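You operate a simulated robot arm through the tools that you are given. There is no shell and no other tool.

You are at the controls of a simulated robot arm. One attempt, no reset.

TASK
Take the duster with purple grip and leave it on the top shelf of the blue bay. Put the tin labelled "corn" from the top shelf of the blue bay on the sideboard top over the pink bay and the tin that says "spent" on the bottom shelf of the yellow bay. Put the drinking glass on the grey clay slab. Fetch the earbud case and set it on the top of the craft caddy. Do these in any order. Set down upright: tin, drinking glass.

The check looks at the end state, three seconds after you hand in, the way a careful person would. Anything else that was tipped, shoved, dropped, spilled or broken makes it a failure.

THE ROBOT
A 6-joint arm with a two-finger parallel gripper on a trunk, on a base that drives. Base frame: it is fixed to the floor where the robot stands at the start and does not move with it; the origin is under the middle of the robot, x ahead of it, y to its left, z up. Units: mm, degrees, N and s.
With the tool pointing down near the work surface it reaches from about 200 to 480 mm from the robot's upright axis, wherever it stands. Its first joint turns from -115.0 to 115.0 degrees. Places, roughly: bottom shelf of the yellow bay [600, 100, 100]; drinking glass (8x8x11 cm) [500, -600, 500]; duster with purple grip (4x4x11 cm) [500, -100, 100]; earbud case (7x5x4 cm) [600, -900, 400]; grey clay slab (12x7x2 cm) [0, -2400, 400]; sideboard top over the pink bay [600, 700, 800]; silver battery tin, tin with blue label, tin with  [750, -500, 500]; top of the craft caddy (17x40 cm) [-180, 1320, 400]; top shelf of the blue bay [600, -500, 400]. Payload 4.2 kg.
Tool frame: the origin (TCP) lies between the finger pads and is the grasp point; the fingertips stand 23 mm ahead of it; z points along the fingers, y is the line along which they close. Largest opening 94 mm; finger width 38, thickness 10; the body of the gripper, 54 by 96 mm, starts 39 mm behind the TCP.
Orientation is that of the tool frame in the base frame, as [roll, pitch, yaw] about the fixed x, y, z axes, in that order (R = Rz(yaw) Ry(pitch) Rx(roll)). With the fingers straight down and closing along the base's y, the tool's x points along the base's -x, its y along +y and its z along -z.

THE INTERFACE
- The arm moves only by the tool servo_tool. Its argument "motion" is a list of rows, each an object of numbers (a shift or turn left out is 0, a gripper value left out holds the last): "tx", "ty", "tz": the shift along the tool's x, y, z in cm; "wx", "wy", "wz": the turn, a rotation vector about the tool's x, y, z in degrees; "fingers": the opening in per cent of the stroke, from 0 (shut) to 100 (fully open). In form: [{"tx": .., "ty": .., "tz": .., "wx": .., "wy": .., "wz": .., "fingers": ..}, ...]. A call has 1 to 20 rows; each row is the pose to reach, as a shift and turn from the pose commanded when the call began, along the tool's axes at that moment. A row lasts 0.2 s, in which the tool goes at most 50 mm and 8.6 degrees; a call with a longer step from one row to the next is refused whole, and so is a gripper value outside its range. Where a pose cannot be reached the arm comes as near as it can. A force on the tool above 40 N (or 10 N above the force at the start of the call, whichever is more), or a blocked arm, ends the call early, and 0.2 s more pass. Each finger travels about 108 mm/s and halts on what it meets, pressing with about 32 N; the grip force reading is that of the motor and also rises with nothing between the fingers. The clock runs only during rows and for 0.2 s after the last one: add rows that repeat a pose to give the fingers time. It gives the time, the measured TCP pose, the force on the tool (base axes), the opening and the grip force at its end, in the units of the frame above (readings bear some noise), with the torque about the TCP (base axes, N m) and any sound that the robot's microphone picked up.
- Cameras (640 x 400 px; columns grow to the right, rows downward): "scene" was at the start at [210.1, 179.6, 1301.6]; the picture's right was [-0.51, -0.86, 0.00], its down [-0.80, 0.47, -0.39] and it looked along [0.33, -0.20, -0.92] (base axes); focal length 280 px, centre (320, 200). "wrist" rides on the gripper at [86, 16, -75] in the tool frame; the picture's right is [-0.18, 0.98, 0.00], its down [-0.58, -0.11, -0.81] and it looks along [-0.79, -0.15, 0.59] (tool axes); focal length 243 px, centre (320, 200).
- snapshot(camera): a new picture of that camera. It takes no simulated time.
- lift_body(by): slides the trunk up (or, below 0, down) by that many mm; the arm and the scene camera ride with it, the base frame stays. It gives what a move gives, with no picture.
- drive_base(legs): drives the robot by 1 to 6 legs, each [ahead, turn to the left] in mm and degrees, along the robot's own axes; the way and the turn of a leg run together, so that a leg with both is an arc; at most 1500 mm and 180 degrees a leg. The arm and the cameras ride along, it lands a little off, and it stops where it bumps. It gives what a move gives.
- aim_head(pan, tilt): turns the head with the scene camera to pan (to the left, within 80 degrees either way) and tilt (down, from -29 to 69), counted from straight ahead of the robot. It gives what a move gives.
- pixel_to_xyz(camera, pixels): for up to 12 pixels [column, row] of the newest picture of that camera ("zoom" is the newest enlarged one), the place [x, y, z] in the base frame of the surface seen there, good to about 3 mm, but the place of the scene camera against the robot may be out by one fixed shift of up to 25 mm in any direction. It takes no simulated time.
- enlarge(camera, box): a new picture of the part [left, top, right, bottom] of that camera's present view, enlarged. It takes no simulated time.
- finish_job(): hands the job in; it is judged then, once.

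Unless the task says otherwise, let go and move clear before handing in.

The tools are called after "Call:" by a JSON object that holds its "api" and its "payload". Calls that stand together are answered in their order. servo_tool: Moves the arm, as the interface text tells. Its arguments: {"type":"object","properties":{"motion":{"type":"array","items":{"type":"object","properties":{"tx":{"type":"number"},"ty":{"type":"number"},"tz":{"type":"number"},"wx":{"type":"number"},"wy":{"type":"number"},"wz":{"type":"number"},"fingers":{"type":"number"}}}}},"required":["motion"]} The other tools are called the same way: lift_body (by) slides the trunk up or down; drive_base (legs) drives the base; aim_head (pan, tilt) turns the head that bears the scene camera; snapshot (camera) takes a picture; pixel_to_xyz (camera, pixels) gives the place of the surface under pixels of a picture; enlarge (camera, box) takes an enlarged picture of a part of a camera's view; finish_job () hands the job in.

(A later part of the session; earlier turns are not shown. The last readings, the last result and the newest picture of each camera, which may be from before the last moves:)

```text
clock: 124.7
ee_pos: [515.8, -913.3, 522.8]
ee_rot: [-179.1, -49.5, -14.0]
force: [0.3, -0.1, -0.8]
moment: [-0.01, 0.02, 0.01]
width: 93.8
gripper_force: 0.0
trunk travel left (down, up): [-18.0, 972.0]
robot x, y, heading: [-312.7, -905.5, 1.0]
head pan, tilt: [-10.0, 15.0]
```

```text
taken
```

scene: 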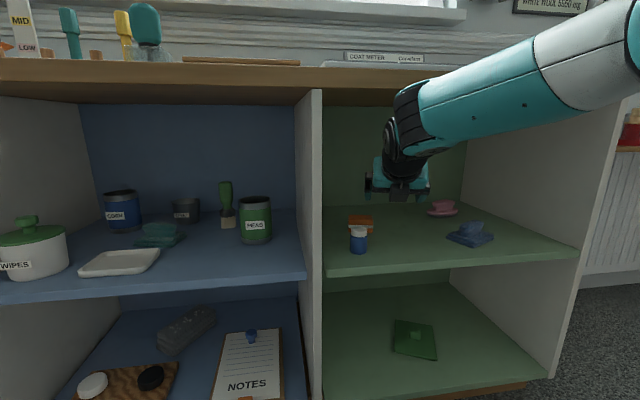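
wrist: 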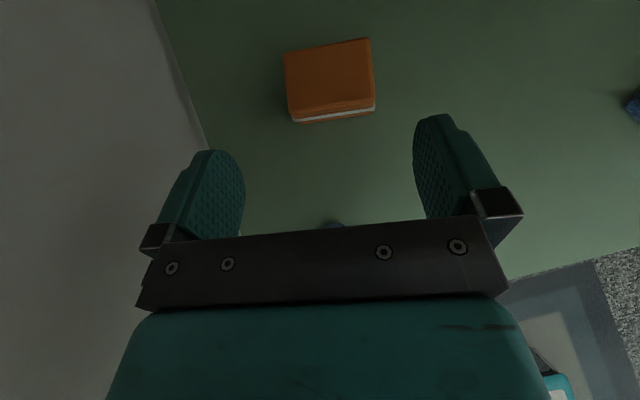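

Need 6.9 mm right and 89.5 mm along the tool. Advancing.

Call:
{"api": "servo_tool", "payload": {"motion": [{"ty": 0.69, "tz": 2}, {"ty": 0.69, "tz": 4}, {"ty": 0.69, "tz": 6}, {"ty": 0.69, "tz": 7.5}, {"ty": 0.69, "tx": -0.1, "tz": 8.4}, {"ty": 0.69, "tx": -0.1, "tz": 8.95}, {"ty": 0.69, "tx": -0.1, "tz": 8.95}]}}

Call:
{"api": "snapshot", "payload": {"camera": "wrist"}}

```text
clock: 126.3
ee_pos: [579.7, -937.1, 461.5]
ee_rot: [-179.1, -49.5, -14.1]
force: [0.2, 0.3, 0.3]
moment: [0.02, 0.02, 0.01]
width: 94.0
gripper_force: 0.2
trunk travel left (down, up): [-18.0, 972.0]
robot x, y, heading: [-311.6, -905.3, 0.7]
head pan, tilt: [-10.0, 15.0]
```

```text
taken
```

wrist: 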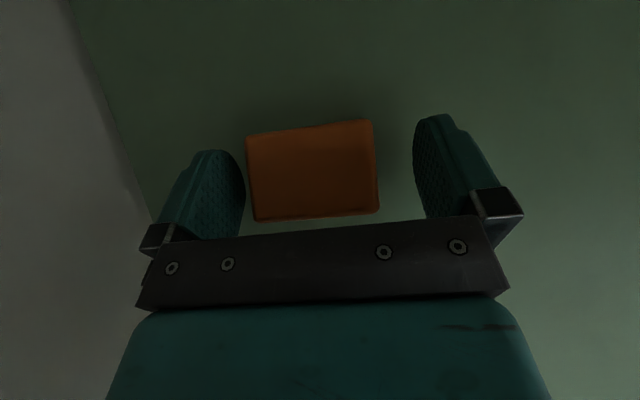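

The case is ~6 mm left of the finger midline; shifting and closing.

Call:
{"api": "servo_tool", "payload": {"motion": [{"ty": -0.3}, {"ty": -0.55}, {"ty": -0.55, "fingers": 80}, {"ty": -0.55, "fingers": 60}, {"ty": -0.55, "fingers": 40}, {"ty": -0.55, "fingers": 40}, {"ty": -0.55, "fingers": 40}]}}

Call:
{"api": "snapshot", "payload": {"camera": "wrist"}}

```text
clock: 127.9
ee_pos: [580.0, -933.1, 463.7]
ee_rot: [-179.1, -49.5, -14.1]
force: [0.5, 0.4, 1.2]
moment: [-0.04, 0.01, 0.01]
width: 61.6
gripper_force: 32.2
trunk travel left (down, up): [-18.0, 972.0]
robot x, y, heading: [-309.8, -911.4, 0.9]
head pan, tilt: [-10.0, 15.0]
```

```text
taken
```

wrist: 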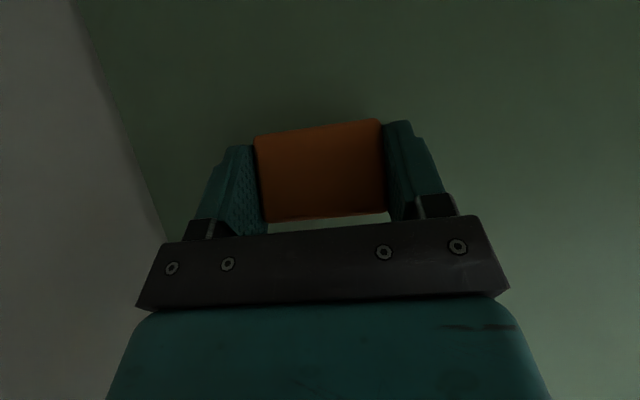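

Gripped (61.6 mm, 32 N). Lifting straight up 30 mm then back out along the approach.

Call:
{"api": "servo_tool", "payload": {"motion": [{"tx": 0.8, "tz": -0.7}, {"tx": 2.3, "tz": -2}, {"tx": 3.8, "tz": -3.3}, {"tx": 3.8, "tz": -6}, {"tx": 3.8, "tz": -9}, {"tx": 3.8, "tz": -11}, {"tx": 3.8, "tz": -11}]}}

Call:
{"api": "snapshot", "payload": {"camera": "wrist"}}

```text
clock: 129.5
ee_pos: [520.0, -921.7, 563.0]
ee_rot: [-179.1, -49.4, -14.2]
force: [0.1, 0.2, 0.4]
moment: [0.0, 0.02, 0.0]
width: 61.8
gripper_force: 32.0
trunk travel left (down, up): [-18.0, 972.0]
robot x, y, heading: [-310.6, -906.2, 0.9]
head pan, tilt: [-10.0, 15.0]
```

```text
taken
```

wrist: 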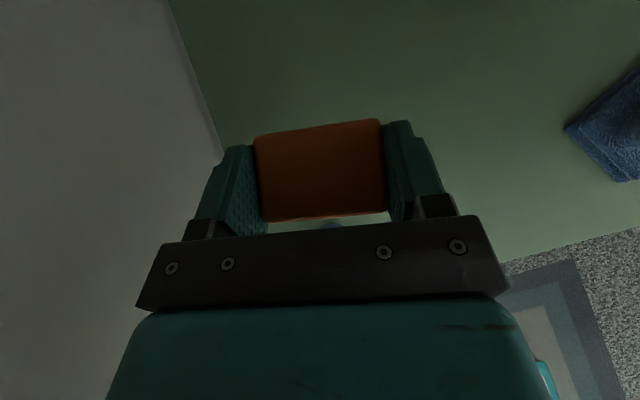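

Case held. Backing out, then turning to head north toward the caddy.

Call:
{"api": "drive_base", "payload": {"legs": [[-250, 0], [0, 75], [650, 0]]}}

Call:
{"api": "aim_head", "payload": {"pan": 10, "tilt": 12}}

Call:
{"api": "snapshot", "payload": {"camera": "scene"}}

Call:
{"api": "snapshot", "payload": {"camera": "wrist"}}

```text
clock: 137.8
ee_pos: [-167.2, 541.4, 564.1]
ee_rot: [-179.1, -49.5, 61.2]
force: [-0.2, -0.6, -1.1]
moment: [0.01, -0.03, -0.02]
width: 61.6
gripper_force: 32.6
trunk travel left (down, up): [-18.0, 972.0]
robot x, y, heading: [-392.0, -260.0, 75.9]
head pan, tilt: [-10.0, 15.0]
```

```text
clock: 138.7
ee_pos: [-167.6, 542.7, 563.9]
ee_rot: [-179.0, -49.5, 61.2]
force: [0.1, -0.5, 0.2]
moment: [0.0, 0.01, 0.04]
width: 61.2
gripper_force: 31.9
trunk travel left (down, up): [-18.0, 972.0]
robot x, y, heading: [-393.0, -260.1, 76.5]
head pan, tilt: [10.0, 12.0]
```

```text
taken
```

scene: 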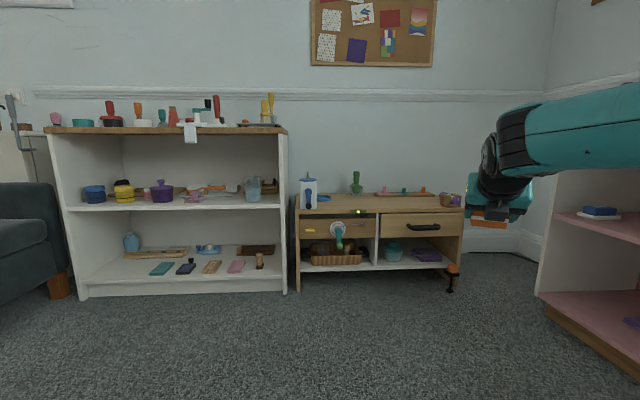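

```text
taken
```

wrist: 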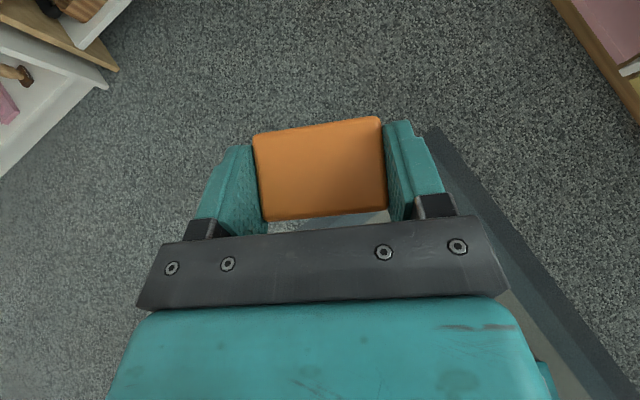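

The craft caddy is the low wooden unit at (380,205). Zooming and measuring its top.

Call:
{"api": "enlarge", "payload": {"camera": "scene", "box": [280, 160, 480, 300]}}

Call:
{"api": "pixel_to_xyz", "payload": {"camera": "scene", "pixels": [[300, 212], [460, 209], [380, 211], [380, 200], [340, 208], [400, 192], [310, 195], [356, 185], [450, 202], [445, 228], [300, 280], [452, 285]]}}

```text
2.86 times, centred on (380, 230) of scene
```

zoom: 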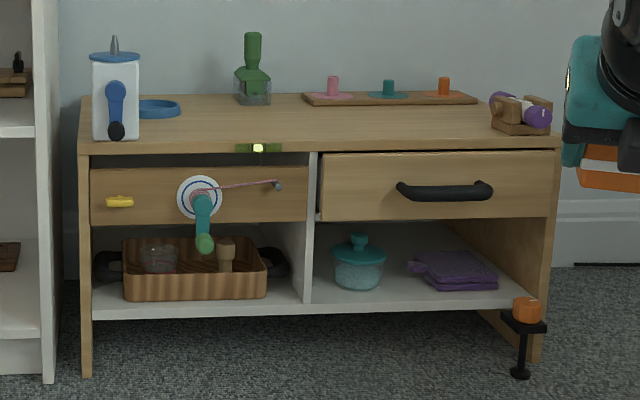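

```text
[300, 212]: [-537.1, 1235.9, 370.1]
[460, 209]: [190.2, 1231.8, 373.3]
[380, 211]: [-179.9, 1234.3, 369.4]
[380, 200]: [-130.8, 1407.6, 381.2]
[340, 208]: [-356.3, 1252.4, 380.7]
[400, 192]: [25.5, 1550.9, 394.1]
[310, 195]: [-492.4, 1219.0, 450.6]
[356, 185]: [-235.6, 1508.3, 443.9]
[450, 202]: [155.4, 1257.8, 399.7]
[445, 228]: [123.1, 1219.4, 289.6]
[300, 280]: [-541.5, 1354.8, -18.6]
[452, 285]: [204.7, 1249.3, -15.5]
```

Caddy top ≈ z 400 (corrected), spanning x −537…190, y 1235…1560, with free space in the middle. Driving closer and turning to face it squarely.

Call:
{"api": "drive_base", "payload": {"legs": [[470, -2], [0, 15]]}}

Call:
{"api": "snapshot", "payload": {"camera": "scene"}}

Call:
{"api": "snapshot", "payload": {"camera": "wrist"}}

```text
clock: 142.3
ee_pos: [-247.6, 1017.0, 564.1]
ee_rot: [-179.1, -49.5, 74.7]
force: [0.2, 0.9, -0.7]
moment: [-0.01, -0.03, 0.04]
width: 61.5
gripper_force: 32.3
trunk travel left (down, up): [-18.0, 972.0]
robot x, y, heading: [-275.7, 180.3, 89.7]
head pan, tilt: [10.0, 12.0]
```

```text
taken
```

scene: 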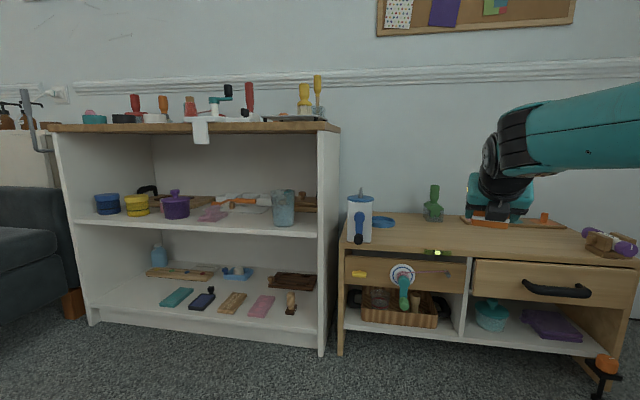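

```text
taken
```

wrist: 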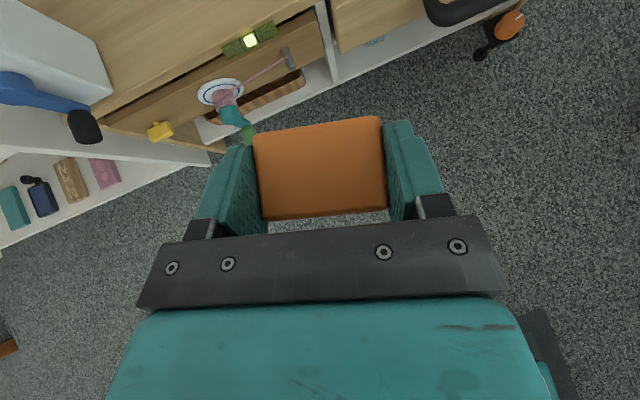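

Measuring the caddy's top and front-edge gadgets in the wrist view.

Call:
{"api": "pixel_to_xyz", "payload": {"camera": "wrist", "pixels": [[180, 30], [250, 40], [300, 12], [230, 35], [100, 95], [90, 70], [230, 110], [450, 10], [150, 65], [200, 10]]}}

Call:
{"api": "pixel_to_xyz", "payload": {"camera": "scene", "pixels": [[420, 235], [500, 230], [440, 245], [560, 250], [433, 215], [437, 252], [540, 222], [403, 285], [440, 272]]}}

```text
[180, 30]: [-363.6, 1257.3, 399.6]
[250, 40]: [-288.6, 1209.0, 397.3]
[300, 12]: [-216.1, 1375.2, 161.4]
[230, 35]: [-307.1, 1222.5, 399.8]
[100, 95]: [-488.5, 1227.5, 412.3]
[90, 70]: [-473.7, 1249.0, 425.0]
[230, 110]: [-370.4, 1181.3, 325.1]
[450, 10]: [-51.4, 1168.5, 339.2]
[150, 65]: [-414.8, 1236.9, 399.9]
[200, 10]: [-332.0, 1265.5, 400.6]
```

```text
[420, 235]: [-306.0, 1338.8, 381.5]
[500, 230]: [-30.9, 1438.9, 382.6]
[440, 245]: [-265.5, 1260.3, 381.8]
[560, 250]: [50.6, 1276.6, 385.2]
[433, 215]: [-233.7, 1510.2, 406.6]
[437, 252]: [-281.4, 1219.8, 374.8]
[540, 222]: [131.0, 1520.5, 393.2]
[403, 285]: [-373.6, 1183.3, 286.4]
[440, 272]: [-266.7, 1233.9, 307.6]
```

Top z = 400, front edge y≈1220. Driving 280 mm closer, then lowering by arm.

Call:
{"api": "drive_base", "payload": {"legs": [[280, 0]]}}

Call:
{"api": "snapshot", "payload": {"camera": "wrist"}}

Call:
{"api": "snapshot", "payload": {"camera": "scene"}}

```text
clock: 144.2
ee_pos: [-250.8, 1296.5, 563.7]
ee_rot: [-179.1, -49.6, 74.9]
force: [0.4, -0.8, -1.0]
moment: [-0.01, 0.0, 0.03]
width: 61.3
gripper_force: 31.5
trunk travel left (down, up): [-18.0, 972.0]
robot x, y, heading: [-279.7, 465.5, 89.9]
head pan, tilt: [10.0, 12.0]
```

```text
taken
```

wrist: 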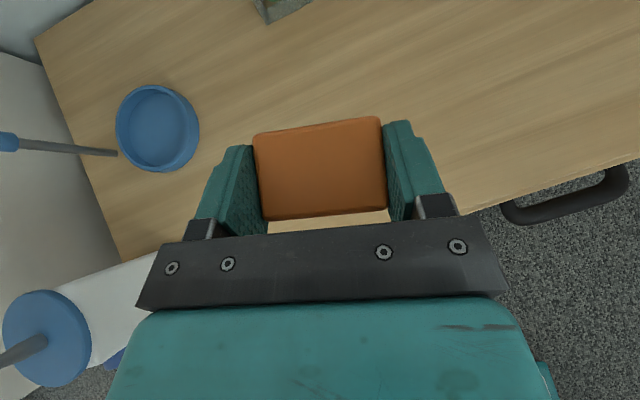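

```text
taken
```

scene: 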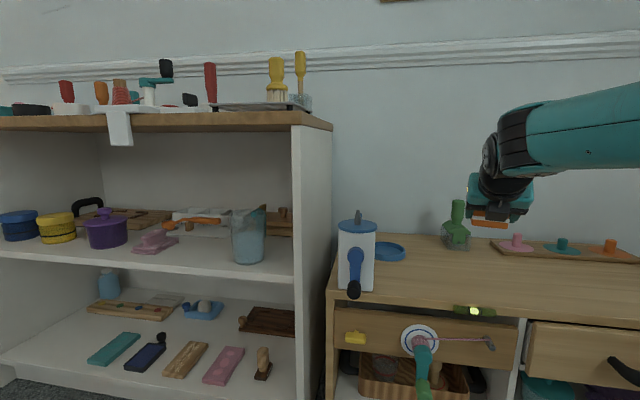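

Now shifting 60 mm right, 28 mm forward and lowering to ~15 mm above the caddy top.

Call:
{"api": "servo_tool", "payload": {"motion": [{"ty": 2.5, "tx": 1.4, "tz": 1.6}, {"ty": 5.06, "tx": 2.77, "tz": 3.25}, {"ty": 5.06, "tx": 0, "tz": 5.6}, {"ty": 5.06, "tx": -2.7, "tz": 7.9}, {"ty": 5.06, "tx": -4.6, "tz": 9.5}, {"ty": 5.06, "tx": -6.0, "tz": 10.7}, {"ty": 5.06, "tx": -6.0, "tz": 10.7}]}}

Call:
{"api": "snapshot", "payload": {"camera": "wrist"}}

Call:
{"api": "enlarge", "payload": {"camera": "scene", "box": [400, 100, 640, 320]}}

```text
clock: 145.8
ee_pos: [-192.0, 1327.9, 449.2]
ee_rot: [-179.1, -49.5, 75.0]
force: [0.2, 0.3, -0.3]
moment: [0.02, 0.01, 0.05]
width: 61.4
gripper_force: 32.1
out of reach, approached as far as the arm can: row 2
trunk travel left (down, up): [-18.0, 972.0]
robot x, y, heading: [-279.9, 466.5, 90.1]
head pan, tilt: [10.0, 12.0]
```

```text
taken
```

wrist: 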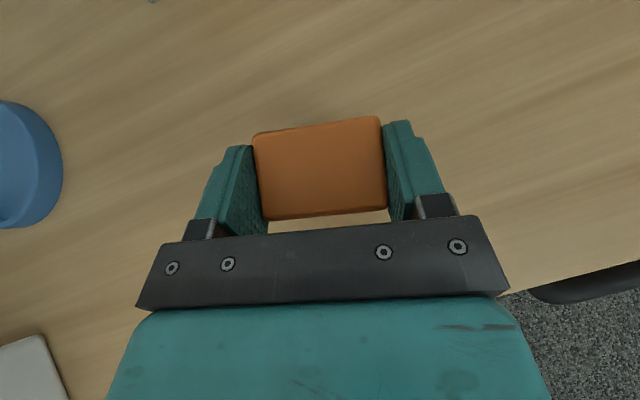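

```text
1.82 times, centred on (520, 210) of scene
```

zoom: 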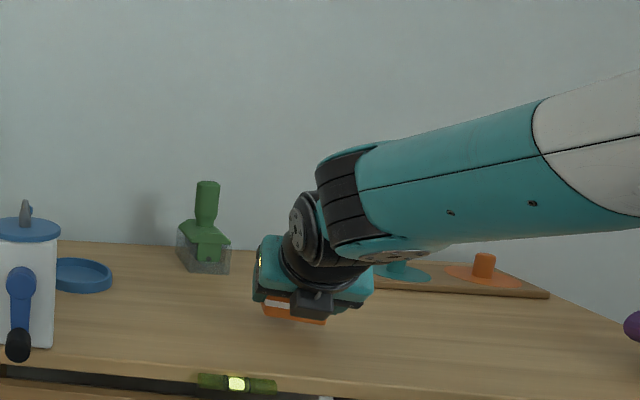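

Lowering the remaining ~16 mm.

Call:
{"api": "servo_tool", "payload": {"motion": [{"tx": -0.46, "tz": 0.39}, {"tx": -0.91, "tz": 0.78}, {"tx": -1.07, "tz": 0.91}, {"tx": -1.18, "tz": 1.0}, {"tx": -1.26, "tz": 1.07}]}}

```text
clock: 147.1
ee_pos: [-191.1, 1324.9, 433.3]
ee_rot: [-179.1, -49.5, 74.9]
force: [0.1, -0.8, 2.1]
moment: [-0.08, -0.12, -0.02]
width: 61.5
gripper_force: 32.2
trunk travel left (down, up): [-18.0, 972.0]
robot x, y, heading: [-278.1, 466.1, 89.9]
head pan, tilt: [10.0, 12.0]
```

Contact is beginning (2 N, moment shift). A hair lower then release.

Call:
{"api": "servo_tool", "payload": {"motion": [{"tx": -0.06, "tz": 0.05}, {"tx": -0.06, "tz": 0.05, "fingers": 72}, {"tx": -0.06, "tz": 0.05, "fingers": 85}, {"tx": -0.06, "tz": 0.05, "fingers": 100}, {"tx": -0.06, "tz": 0.05, "fingers": 100}]}}

Call:
{"api": "snapshot", "payload": {"camera": "wrist"}}

```text
clock: 148.2
ee_pos: [-192.9, 1325.4, 431.3]
ee_rot: [-179.0, -49.5, 75.0]
force: [0.9, 0.5, 0.4]
moment: [-0.02, 0.0, 0.01]
width: 94.1
gripper_force: 0.1
trunk travel left (down, up): [-18.0, 972.0]
robot x, y, heading: [-279.2, 465.2, 90.1]
head pan, tilt: [10.0, 12.0]
```

```text
taken
```

wrist: 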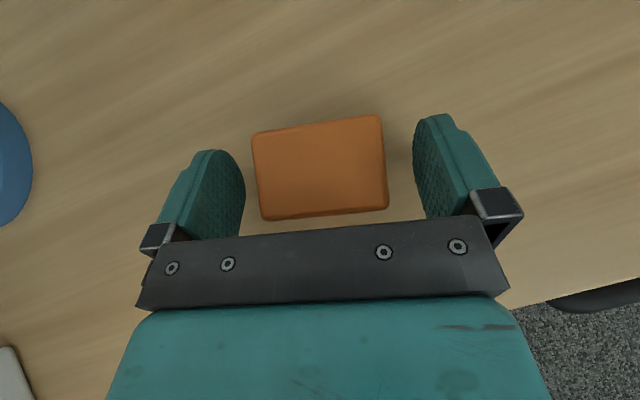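

Released. Retracting back along the tool axis and up.

Call:
{"api": "servo_tool", "payload": {"motion": [{"tz": -3}, {"tz": -6}, {"tz": -9}, {"tz": -12}, {"tz": -14}]}}

Call:
{"api": "drive_base", "payload": {"legs": [[-250, 0]]}}

Call:
{"api": "snapshot", "payload": {"camera": "scene"}}

Call:
{"api": "enlarge", "payload": {"camera": "scene", "box": [330, 160, 640, 300]}}

```text
clock: 149.4
ee_pos: [-217.0, 1221.3, 520.6]
ee_rot: [-179.1, -49.5, 75.0]
force: [-0.5, -0.2, -0.5]
moment: [-0.02, -0.03, 0.0]
width: 94.1
gripper_force: 0.0
trunk travel left (down, up): [-18.0, 972.0]
robot x, y, heading: [-277.1, 463.3, 89.8]
head pan, tilt: [10.0, 12.0]
```

```text
clock: 151.2
ee_pos: [-217.4, 977.0, 520.9]
ee_rot: [-179.1, -49.5, 74.8]
force: [0.4, -0.7, -0.1]
moment: [-0.02, 0.03, 0.02]
width: 94.1
gripper_force: 0.1
trunk travel left (down, up): [-18.0, 972.0]
robot x, y, heading: [-275.9, 219.9, 89.8]
head pan, tilt: [10.0, 12.0]
```

```text
taken
```

scene: 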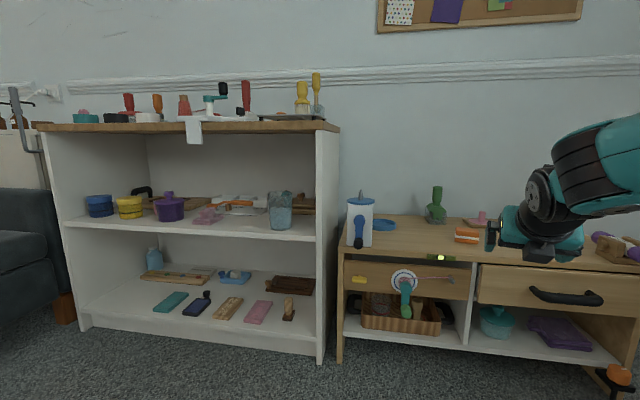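

```text
2.06 times, centred on (485, 230) of scene
```

zoom: 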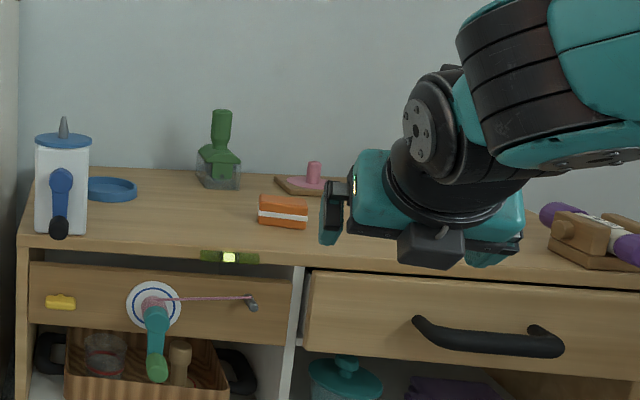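

The earbud case rests on the caddy top (485,212 zoom). Next, the tins: reversing to about (−430,−330) and turning to face the blue bay.

Call:
{"api": "drive_base", "payload": {"legs": [[0, -15.5], [-570, 0]]}}

Call:
{"api": "drive_base", "payload": {"legs": [[0, -74]]}}

Call:
{"api": "aim_head", "payload": {"pan": 0, "tilt": 12}}

Call:
{"api": "snapshot", "payload": {"camera": "scene"}}

Call:
{"api": "snapshot", "payload": {"camera": "wrist"}}

```text
clock: 155.4
ee_pos: [-179.7, 380.0, 520.4]
ee_rot: [-179.1, -49.5, 60.5]
force: [-1.0, 0.0, -0.4]
moment: [-0.03, -0.01, 0.01]
width: 94.2
gripper_force: 0.1
trunk travel left (down, up): [-18.0, 972.0]
robot x, y, heading: [-426.9, -339.1, 75.5]
head pan, tilt: [10.0, 12.0]
```

```text
clock: 158.3
ee_pos: [316.1, -180.7, 518.9]
ee_rot: [-179.1, -49.4, 1.7]
force: [-0.4, 0.1, -0.8]
moment: [-0.01, -0.01, -0.01]
width: 94.1
gripper_force: 0.0
trunk travel left (down, up): [-18.0, 972.0]
robot x, y, heading: [-428.8, -345.8, 16.8]
head pan, tilt: [10.0, 12.0]
stopped in leg 1: the robot was blocked; the commanded pose is now the measured one
```

```text
clock: 159.0
ee_pos: [315.7, -179.4, 519.8]
ee_rot: [-179.1, -49.3, 1.8]
force: [-0.1, -0.1, 0.7]
moment: [0.0, 0.03, 0.01]
width: 94.0
gripper_force: 0.0
trunk travel left (down, up): [-18.0, 972.0]
robot x, y, heading: [-424.5, -345.5, 17.1]
head pan, tilt: [0.0, 12.0]
```

```text
taken
```

scene: 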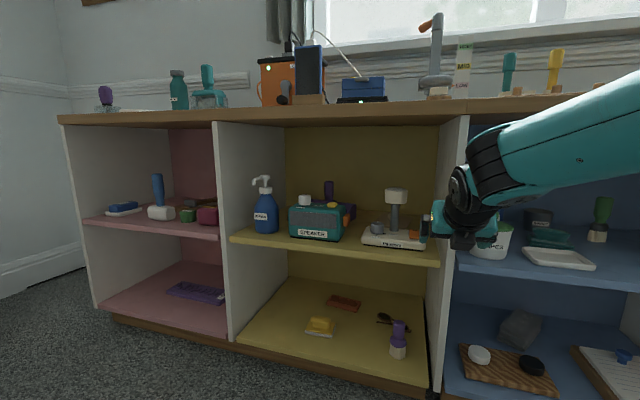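

```text
taken
```

wrist: 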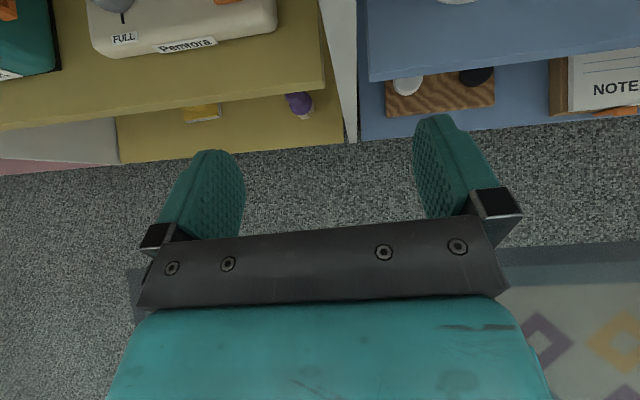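

The base was blocked at heading 17° (rear-left corner against the ottoman). I'll ease forward with a small right turn to get free.

Call:
{"api": "servo_tool", "payload": {"motion": [{"tz": -2}, {"tz": -4}, {"tz": -4}]}}

Call:
{"api": "drive_base", "payload": {"legs": [[50, 0], [0, -10]]}}

Call:
{"api": "snapshot", "payload": {"camera": "wrist"}}

Call:
{"api": "snapshot", "payload": {"camera": "scene"}}

```text
clock: 159.8
ee_pos: [286.4, -180.9, 548.3]
ee_rot: [-179.0, -49.4, 1.8]
force: [0.0, -0.1, 0.3]
moment: [0.02, -0.01, -0.01]
width: 94.1
gripper_force: 0.0
trunk travel left (down, up): [-18.0, 972.0]
robot x, y, heading: [-429.1, -346.3, 16.8]
head pan, tilt: [0.0, 12.0]
```

```text
clock: 161.4
ee_pos: [351.5, -294.7, 547.6]
ee_rot: [-179.0, -49.4, -8.4]
force: [0.2, -0.9, -0.6]
moment: [-0.02, -0.05, -0.02]
width: 93.9
gripper_force: 0.1
trunk travel left (down, up): [-18.0, 972.0]
robot x, y, heading: [-381.1, -330.5, 6.9]
head pan, tilt: [0.0, 12.0]
```

```text
taken
```

wrist: 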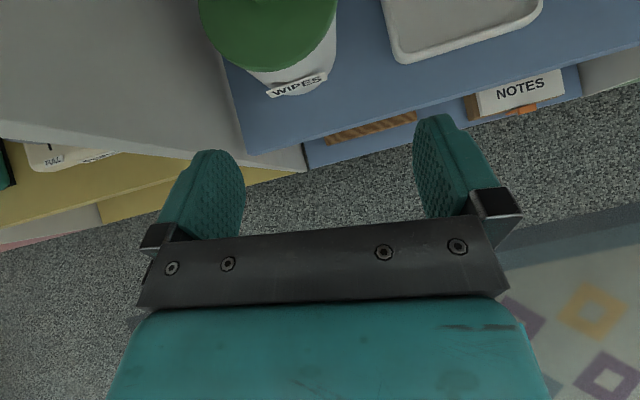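

```text
taken
```

scene: 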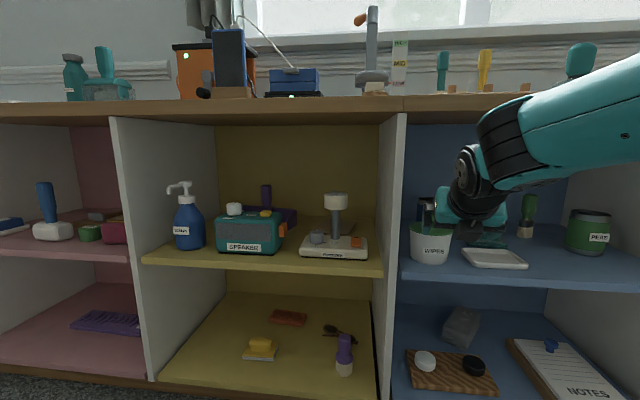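

Free now. Measuring wipes canister, tray, soap, and tins to plan the corn approach.

Call:
{"api": "pixel_to_xyz", "payload": {"camera": "wrist", "pixels": [[270, 20], [295, 85], [335, 30], [225, 45], [330, 60], [400, 55], [540, 10], [245, 150], [270, 60]]}}

Call:
{"api": "pixel_to_xyz", "payload": {"camera": "scene", "pixels": [[414, 240], [451, 240], [433, 250], [433, 228], [490, 240], [528, 205], [588, 230], [497, 262], [345, 345], [345, 370], [337, 195], [400, 200]]}}

Call:
{"api": "enlarge", "payload": {"camera": "scene", "box": [380, 150, 640, 300]}}

```text
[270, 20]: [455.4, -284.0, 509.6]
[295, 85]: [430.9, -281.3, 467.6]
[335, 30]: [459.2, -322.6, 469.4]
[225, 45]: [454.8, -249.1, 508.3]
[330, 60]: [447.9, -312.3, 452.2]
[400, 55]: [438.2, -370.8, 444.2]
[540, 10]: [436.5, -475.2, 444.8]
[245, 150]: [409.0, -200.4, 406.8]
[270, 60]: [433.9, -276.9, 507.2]
```

```text
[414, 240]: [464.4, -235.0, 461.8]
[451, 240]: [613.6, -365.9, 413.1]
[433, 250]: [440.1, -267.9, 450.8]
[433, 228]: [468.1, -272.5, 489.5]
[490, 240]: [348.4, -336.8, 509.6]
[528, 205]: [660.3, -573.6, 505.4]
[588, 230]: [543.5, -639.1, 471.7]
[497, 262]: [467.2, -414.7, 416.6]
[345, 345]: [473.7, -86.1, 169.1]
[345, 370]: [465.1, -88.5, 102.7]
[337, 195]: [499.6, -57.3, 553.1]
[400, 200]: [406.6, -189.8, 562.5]
```

```text
2.46 times, centred on (510, 225) of scene
```

zoom: 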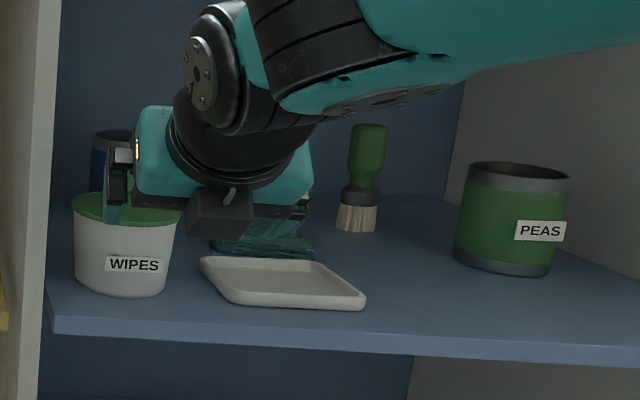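

Wipes lid top z≈510 (centre ≈(470,−283)), tray z≈445. I'll yaw the tool to +15°, shift it to y≈−420, then drive in beside the wipes.

Call:
{"api": "servo_tool", "payload": {"motion": [{"ty": 3.1, "tx": 0.1, "tz": 0.3, "wx": 4.45, "wz": -3.8}, {"ty": 6.2, "tx": 0.2, "tz": 0.6, "wx": 8.9, "wz": -7.6}, {"ty": 9.3, "tx": 0.3, "tz": 0.9, "wx": 13.3, "wz": -11.4}, {"ty": 12.46, "tx": 0.39, "tz": 1.22, "wx": 17.8, "wz": -15.2}, {"ty": 12.46, "tx": 0.39, "tz": 1.22, "wx": 17.8, "wz": -15.2}]}}

Call:
{"api": "snapshot", "payload": {"camera": "wrist"}}

```text
clock: 162.7
ee_pos: [364.0, -348.4, 613.2]
ee_rot: [-168.1, -40.9, 7.7]
force: [-5.5, -1.4, -7.2]
moment: [0.24, -0.66, -0.16]
width: 93.8
gripper_force: 0.0
out of reach, approached as far as the arm can: row 2, 3, 4, 5
trunk travel left (down, up): [-18.0, 972.0]
robot x, y, heading: [-377.3, -331.2, 6.9]
head pan, tilt: [0.0, 12.0]
stopped in row 5: the force on the tool passed its limit at 206 N (the readings are from after the stop); the commanded pose is now the measured one
```

```text
taken
```

wrist: 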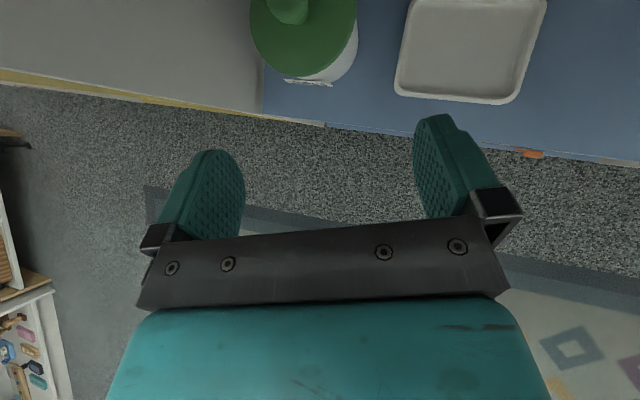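

A strong force spike: the arm went out of its reach region. Let me look before moving.

Call:
{"api": "snapshot", "payload": {"camera": "scene"}}

Call:
{"api": "aim_head", "payload": {"pan": -30, "tilt": 5}}

Call:
{"api": "snapshot", "payload": {"camera": "scene"}}

```text
taken
```

scene: 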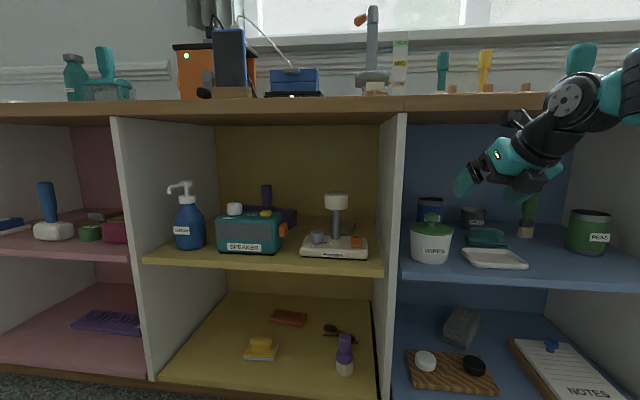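

```text
clock: 163.6
ee_pos: [364.1, -349.4, 613.5]
ee_rot: [-168.0, -40.9, 7.7]
force: [-17.5, 2.4, -16.1]
moment: [0.04, -1.87, -0.28]
width: 93.8
gripper_force: 0.1
trunk travel left (down, up): [-18.0, 972.0]
robot x, y, heading: [-381.0, -327.1, 7.0]
head pan, tilt: [-30.0, 5.0]
```

```text
taken
```

scene: 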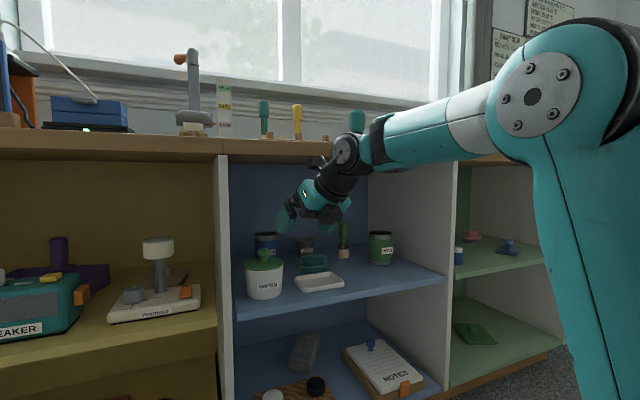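

The camera mount is touching the sideboard's front edge. Reversing the base 50 mm moves it straight off.

Call:
{"api": "drive_base", "payload": {"legs": [[-50, 0]]}}

Call:
{"api": "snapshot", "payload": {"camera": "scene"}}

```text
clock: 164.5
ee_pos: [313.7, -355.2, 614.2]
ee_rot: [-168.0, -41.2, 7.7]
force: [-0.4, -1.4, -0.5]
moment: [-0.01, 0.0, 0.01]
width: 94.0
gripper_force: 0.1
trunk travel left (down, up): [-18.0, 972.0]
robot x, y, heading: [-429.3, -339.3, 6.9]
head pan, tilt: [-30.0, 5.0]
```

```text
taken
```

scene: 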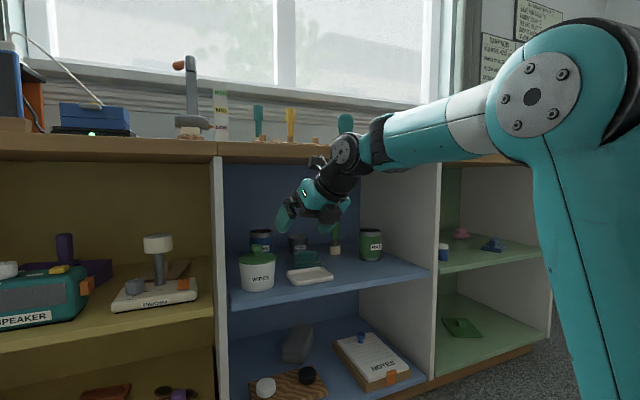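

Contact is cleared and nothing on the sideboard moved. I'll relocate to about (−510,−700), clear of the ottoman, where there's space to straighten the arm and approach the tins diagonally.

Call:
{"api": "drive_base", "payload": {"legs": [[80, -45], [0, -52], [150, 0], [0, -40], [250, 0]]}}

Call:
{"api": "drive_base", "payload": {"legs": [[0, 145]]}}

Call:
{"api": "aim_head", "payload": {"pan": 0, "tilt": 12}}

Call:
{"api": "snapshot", "payload": {"camera": "scene"}}

Call:
{"api": "snapshot", "payload": {"camera": "wrist"}}

```text
clock: 173.7
ee_pos: [-1094.9, -1175.2, 614.9]
ee_rot: [-168.0, -41.1, -130.8]
force: [0.2, -0.1, 0.7]
moment: [-0.03, 0.02, -0.03]
width: 93.9
gripper_force: 0.0
trunk travel left (down, up): [-18.0, 972.0]
robot x, y, heading: [-526.0, -694.1, -131.3]
head pan, tilt: [-30.0, 5.0]
```

```text
clock: 180.1
ee_pos: [213.4, -597.0, 615.7]
ee_rot: [-168.1, -41.1, 16.6]
force: [0.1, -0.4, 0.7]
moment: [-0.03, 0.0, -0.02]
width: 93.8
gripper_force: 0.0
trunk travel left (down, up): [-18.0, 972.0]
robot x, y, heading: [-524.5, -694.0, 16.0]
head pan, tilt: [-30.0, 5.0]
```

```text
clock: 181.1
ee_pos: [213.2, -596.1, 615.4]
ee_rot: [-168.0, -41.1, 16.6]
force: [-0.3, 0.8, 0.1]
moment: [0.0, -0.01, 0.02]
width: 93.9
gripper_force: 0.0
trunk travel left (down, up): [-18.0, 972.0]
robot x, y, heading: [-525.0, -694.1, 16.1]
head pan, tilt: [0.0, 12.0]
```

```text
taken
```

scene: 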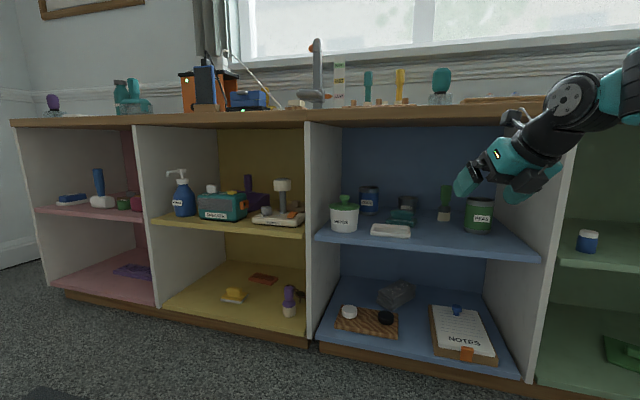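

```text
taken
```

wrist: 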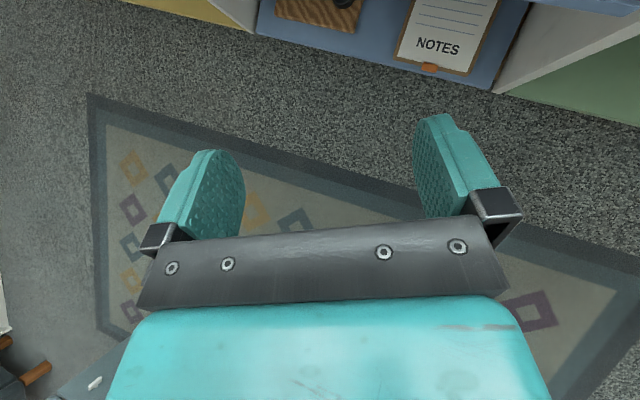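

There's room here. I'll straighten the tool: roll to level, pitch 40° down, yaw 16°, at about (289,−502,545).

Call:
{"api": "servo_tool", "payload": {"motion": [{"tx": 0.6, "ty": -0.85, "tz": 2.6, "wx": -2.5, "wy": 1.8, "wz": -0.1}, {"tx": 1.15, "ty": -1.7, "tz": 5.2, "wx": -5, "wy": 3.6, "wz": -0.2}, {"tx": 1.7, "ty": -2.5, "tz": 7.8, "wx": -7.4, "wy": 5.3, "wz": -0.3}, {"tx": 2.3, "ty": -3.4, "tz": 10.4, "wx": -9.9, "wy": 7.1, "wz": -0.4}, {"tx": 2.86, "ty": -4.23, "tz": 13, "wx": -12.4, "wy": 8.9, "wz": -0.5}, {"tx": 2.86, "ty": -4.23, "tz": 13, "wx": -12.4, "wy": 8.9, "wz": -0.5}]}}

Call:
{"api": "snapshot", "payload": {"camera": "wrist"}}

Call:
{"api": "snapshot", "payload": {"camera": "scene"}}

```text
clock: 182.5
ee_pos: [271.2, -485.3, 532.6]
ee_rot: [-176.6, -50.2, 11.7]
force: [-0.8, 0.1, 0.1]
moment: [0.0, 0.0, 0.0]
width: 94.2
gripper_force: 0.1
out of reach, approached as far as the arm can: row 1, 2, 3, 4, 5, 6
trunk travel left (down, up): [-18.0, 972.0]
robot x, y, heading: [-525.3, -692.4, 15.9]
head pan, tilt: [0.0, 12.0]
```

```text
taken
```

wrist: 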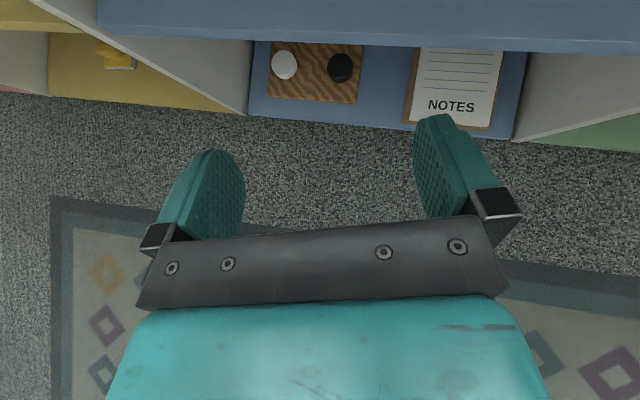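

```text
taken
```

scene: 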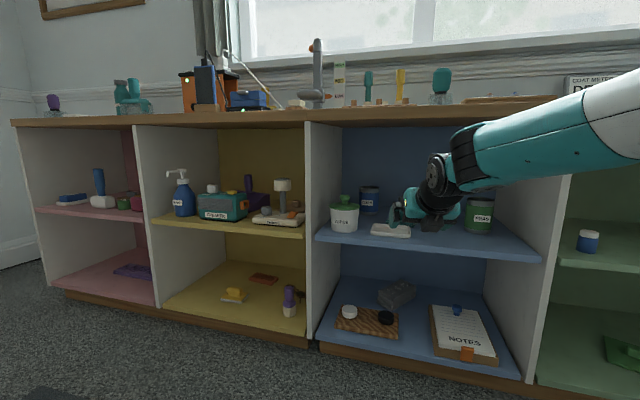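

It's near a wrist limit when the tool yaws left of the robot heading, so I'll turn the base a bit left and let the tool yaw lag it.

Call:
{"api": "drive_base", "payload": {"legs": [[0, 5]]}}

```text
clock: 183.4
ee_pos: [250.1, -415.6, 532.6]
ee_rot: [-176.6, -50.1, 16.8]
force: [0.0, 0.1, -1.1]
moment: [-0.01, 0.01, 0.01]
width: 94.2
gripper_force: 0.0
trunk travel left (down, up): [-18.0, 972.0]
robot x, y, heading: [-525.5, -693.8, 20.8]
head pan, tilt: [0.0, 12.0]
```

Call:
{"api": "servo_tool", "payload": {"motion": [{"tx": -0.1, "ty": 2.1, "tz": -0.6, "wx": -3.1, "wz": 1.9}, {"tx": -0.2, "ty": 4.3, "tz": -1.2, "wx": -6.2, "wz": 3.8}, {"tx": -0.3, "ty": 6.5, "tz": -1.8, "wx": -9.4, "wy": 0.3, "wz": 5.7}, {"tx": -0.45, "ty": 8.6, "tz": -2.35, "wx": -12.5, "wy": 0.45, "wz": 7.5}, {"tx": -0.45, "ty": 8.6, "tz": -2.35, "wx": -12.5, "wy": 0.45, "wz": 7.5}]}}

Call:
{"api": "snapshot", "payload": {"camera": "scene"}}

```text
clock: 184.6
ee_pos: [257.1, -503.5, 541.9]
ee_rot: [179.9, -50.4, 4.9]
force: [-0.5, 0.0, -0.9]
moment: [0.0, -0.01, -0.01]
width: 93.7
gripper_force: 0.0
trunk travel left (down, up): [-18.0, 972.0]
robot x, y, heading: [-526.1, -693.3, 21.1]
head pan, tilt: [0.0, 12.0]
```

```text
taken
```

scene: 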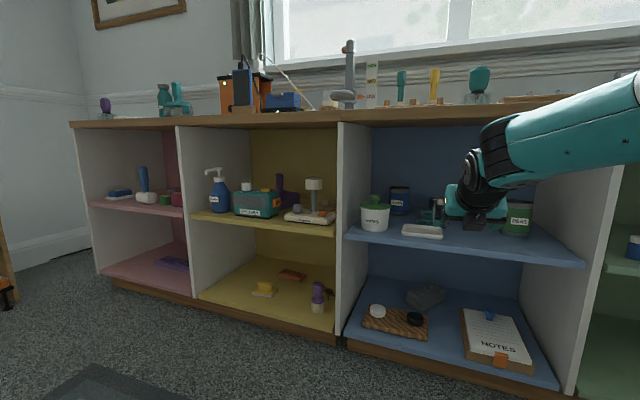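

On target. Driving 240 mm in along heading 21°.

Call:
{"api": "drive_base", "payload": {"legs": [[140, 0], [100, 0]]}}

Call:
{"api": "snapshot", "payload": {"camera": "wrist"}}

Call:
{"api": "snapshot", "payload": {"camera": "scene"}}

```text
clock: 186.7
ee_pos: [481.5, -417.6, 541.8]
ee_rot: [-180.0, -50.6, 5.0]
force: [-0.1, -0.1, 0.3]
moment: [0.0, -0.02, 0.01]
width: 94.1
gripper_force: 0.1
trunk travel left (down, up): [-18.0, 972.0]
robot x, y, heading: [-299.4, -609.2, 20.8]
head pan, tilt: [0.0, 12.0]
```

```text
taken
```

wrist: 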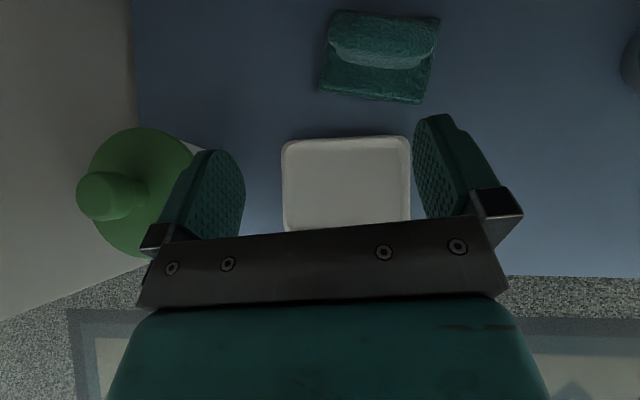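

```text
taken
```

scene: 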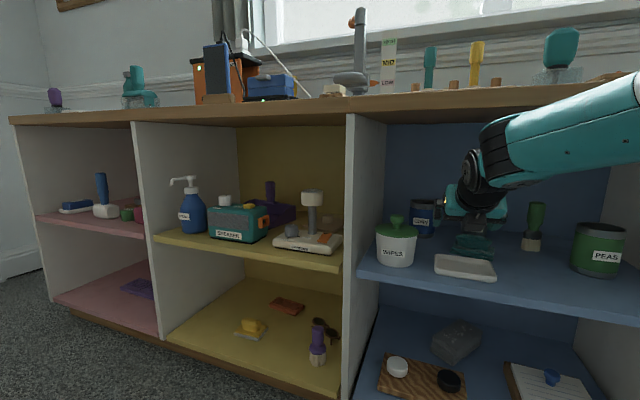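

Clear of the wipes. Measuring soap/tray heights, then continuing forward.

Call:
{"api": "pixel_to_xyz", "payload": {"camera": "wrist", "pixels": [[380, 45], [385, 30], [330, 80], [420, 100], [320, 145], [405, 145], [110, 195], [175, 150], [170, 10]]}}

Call:
{"api": "drive_base", "payload": {"legs": [[80, 0]]}}

Call:
{"api": "snapshot", "payload": {"camera": "wrist"}}

```text
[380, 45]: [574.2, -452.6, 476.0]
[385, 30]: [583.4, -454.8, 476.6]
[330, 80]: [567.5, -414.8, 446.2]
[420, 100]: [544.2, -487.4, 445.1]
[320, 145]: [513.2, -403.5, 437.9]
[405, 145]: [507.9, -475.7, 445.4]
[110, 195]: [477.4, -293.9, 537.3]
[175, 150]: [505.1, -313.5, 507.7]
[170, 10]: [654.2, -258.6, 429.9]
```

```text
clock: 187.7
ee_pos: [557.0, -390.8, 543.0]
ee_rot: [180.0, -50.5, 5.0]
force: [0.4, -1.1, -0.3]
moment: [0.0, 0.0, 0.02]
width: 94.0
gripper_force: 0.1
trunk travel left (down, up): [-18.0, 972.0]
robot x, y, heading: [-224.6, -577.2, 20.6]
head pan, tilt: [0.0, 12.0]
```

```text
taken
```

wrist: 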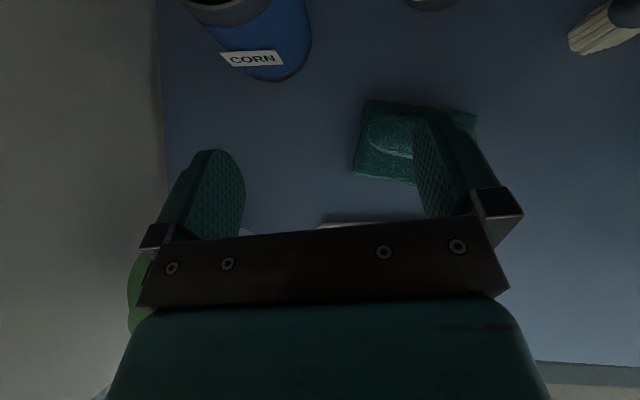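

Corn tin is visible at (255,40). Measuring its edge points.

Call:
{"api": "enlarge", "payload": {"camera": "wrist", "box": [150, 0, 350, 120]}}

Call:
{"api": "pixel_to_xyz", "payload": {"camera": "wrist", "pixels": [[272, 79], [295, 72], [309, 50], [308, 30], [255, 50], [240, 60], [215, 25], [240, 22], [268, 10], [190, 5], [165, 100], [430, 5]]}}

```text
3.20 times, centred on (250, 60) of wrist
```

zoom: 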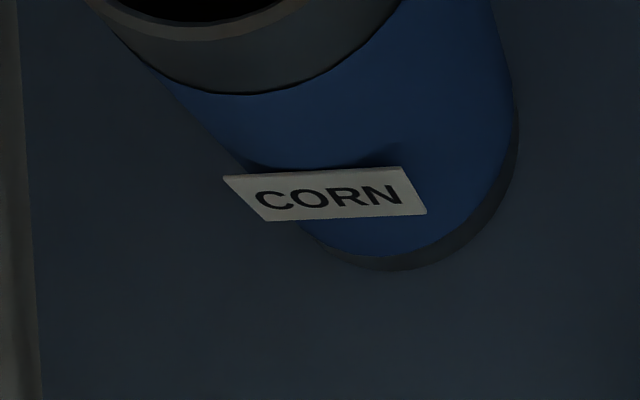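

```text
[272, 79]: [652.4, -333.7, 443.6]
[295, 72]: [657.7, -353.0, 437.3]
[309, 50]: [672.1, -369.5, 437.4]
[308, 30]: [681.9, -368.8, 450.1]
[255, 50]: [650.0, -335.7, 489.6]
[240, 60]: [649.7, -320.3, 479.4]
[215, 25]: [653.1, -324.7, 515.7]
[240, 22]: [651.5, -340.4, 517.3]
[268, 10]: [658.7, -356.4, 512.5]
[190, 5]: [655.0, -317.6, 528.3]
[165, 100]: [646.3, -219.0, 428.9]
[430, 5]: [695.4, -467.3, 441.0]
```

Corn tin: centre ≈(690,−334), radius ≈39, z 431–529. Driving 50 mm more, then re-measuring for the final arm move.

Call:
{"api": "drive_base", "payload": {"legs": [[50, 0]]}}

Call:
{"api": "snapshot", "payload": {"camera": "wrist"}}

```text
clock: 188.6
ee_pos: [604.3, -370.4, 542.0]
ee_rot: [-180.0, -50.5, 5.0]
force: [0.1, 0.1, 0.6]
moment: [0.0, 0.02, 0.01]
width: 94.1
gripper_force: 0.1
trunk travel left (down, up): [-18.0, 972.0]
robot x, y, heading: [-178.6, -564.3, 20.9]
head pan, tilt: [0.0, 12.0]
```

```text
taken
```

wrist: 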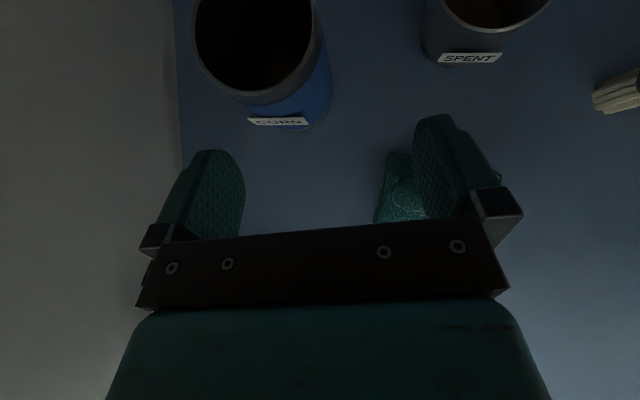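

Both tins' rims are visible. Measuring rim points.

Call:
{"api": "pixel_to_xyz", "payload": {"camera": "wrist", "pixels": [[255, 98], [215, 78], [198, 50], [300, 75], [318, 40], [197, 20], [330, 90], [310, 122], [425, 45], [428, 20], [470, 62], [535, 10], [440, 10]]}}

Call:
{"api": "enlarge", "payload": {"camera": "wrist", "box": [170, 0, 570, 150]}}

```text
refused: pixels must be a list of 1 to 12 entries
```

```text
1.60 times, centred on (370, 75) of wrist
```

zoom: 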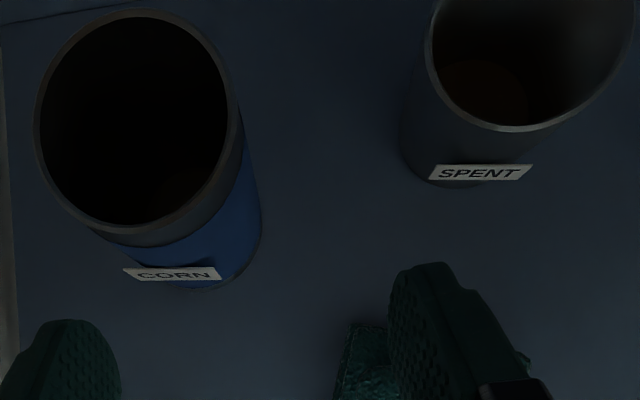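

Call:
{"api": "pixel_to_xyz", "payload": {"camera": "zoom", "pixels": [[39, 110], [60, 185], [140, 226], [205, 190], [234, 110], [215, 50], [150, 14], [70, 45], [431, 50], [510, 126], [600, 80], [470, 108]]}}

```text
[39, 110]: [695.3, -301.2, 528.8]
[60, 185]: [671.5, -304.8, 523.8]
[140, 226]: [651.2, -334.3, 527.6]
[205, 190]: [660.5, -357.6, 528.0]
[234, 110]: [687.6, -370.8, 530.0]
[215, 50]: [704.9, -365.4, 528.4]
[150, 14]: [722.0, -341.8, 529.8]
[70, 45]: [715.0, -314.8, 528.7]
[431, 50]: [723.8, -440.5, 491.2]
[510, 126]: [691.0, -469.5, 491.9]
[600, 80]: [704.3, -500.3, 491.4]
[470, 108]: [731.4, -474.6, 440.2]
```

Corn centre (687.5,−336), rim radius 36; Spent centre ≈(724,−474), rim radius 33, top z 491. Moving to the corn grip: 27 mm left, then 101 mm along the tool and 12 mm up-axis.

Call:
{"api": "servo_tool", "payload": {"motion": [{"ty": -1.4}, {"ty": -2.7}, {"ty": -2.7, "tx": 0.3, "tz": 2.5}, {"ty": -2.7, "tx": 0.6, "tz": 5}, {"ty": -2.7, "tx": 0.9, "tz": 7.5}, {"ty": -2.7, "tx": 1.1, "tz": 9}, {"ty": -2.7, "tx": 1.22, "tz": 10.1}, {"ty": -2.7, "tx": 1.22, "tz": 10.1}]}}

Call:
{"api": "snapshot", "payload": {"camera": "wrist"}}

```text
clock: 190.4
ee_pos: [686.3, -335.7, 488.0]
ee_rot: [180.0, -50.5, 5.0]
force: [-0.3, -0.9, -0.1]
moment: [0.0, 0.0, 0.0]
width: 94.1
gripper_force: 0.0
trunk travel left (down, up): [-18.0, 972.0]
robot x, y, heading: [-180.2, -562.9, 20.7]
head pan, tilt: [0.0, 12.0]
```

```text
taken
```

wrist: 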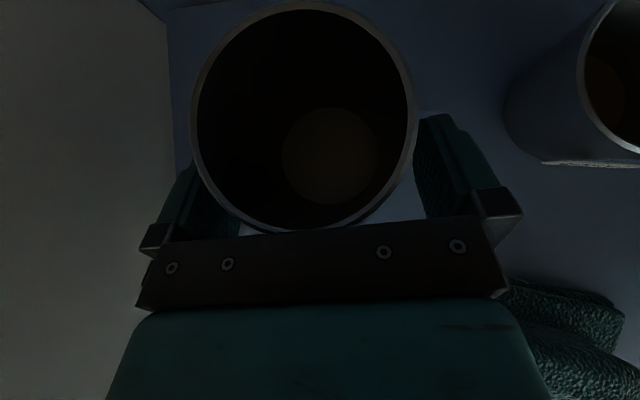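

Tin is between the pads. Closing.

Call:
{"api": "servo_tool", "payload": {"motion": [{"fingers": 88}, {"fingers": 70}, {"fingers": 60}, {"fingers": 60}, {"fingers": 60}]}}

```text
clock: 191.6
ee_pos: [686.9, -336.3, 488.2]
ee_rot: [179.9, -50.4, 4.9]
force: [0.4, -0.1, 0.6]
moment: [0.01, -0.02, -0.02]
width: 70.0
gripper_force: 32.1
trunk travel left (down, up): [-18.0, 972.0]
robot x, y, heading: [-180.6, -558.2, 20.8]
head pan, tilt: [0.0, 12.0]
```

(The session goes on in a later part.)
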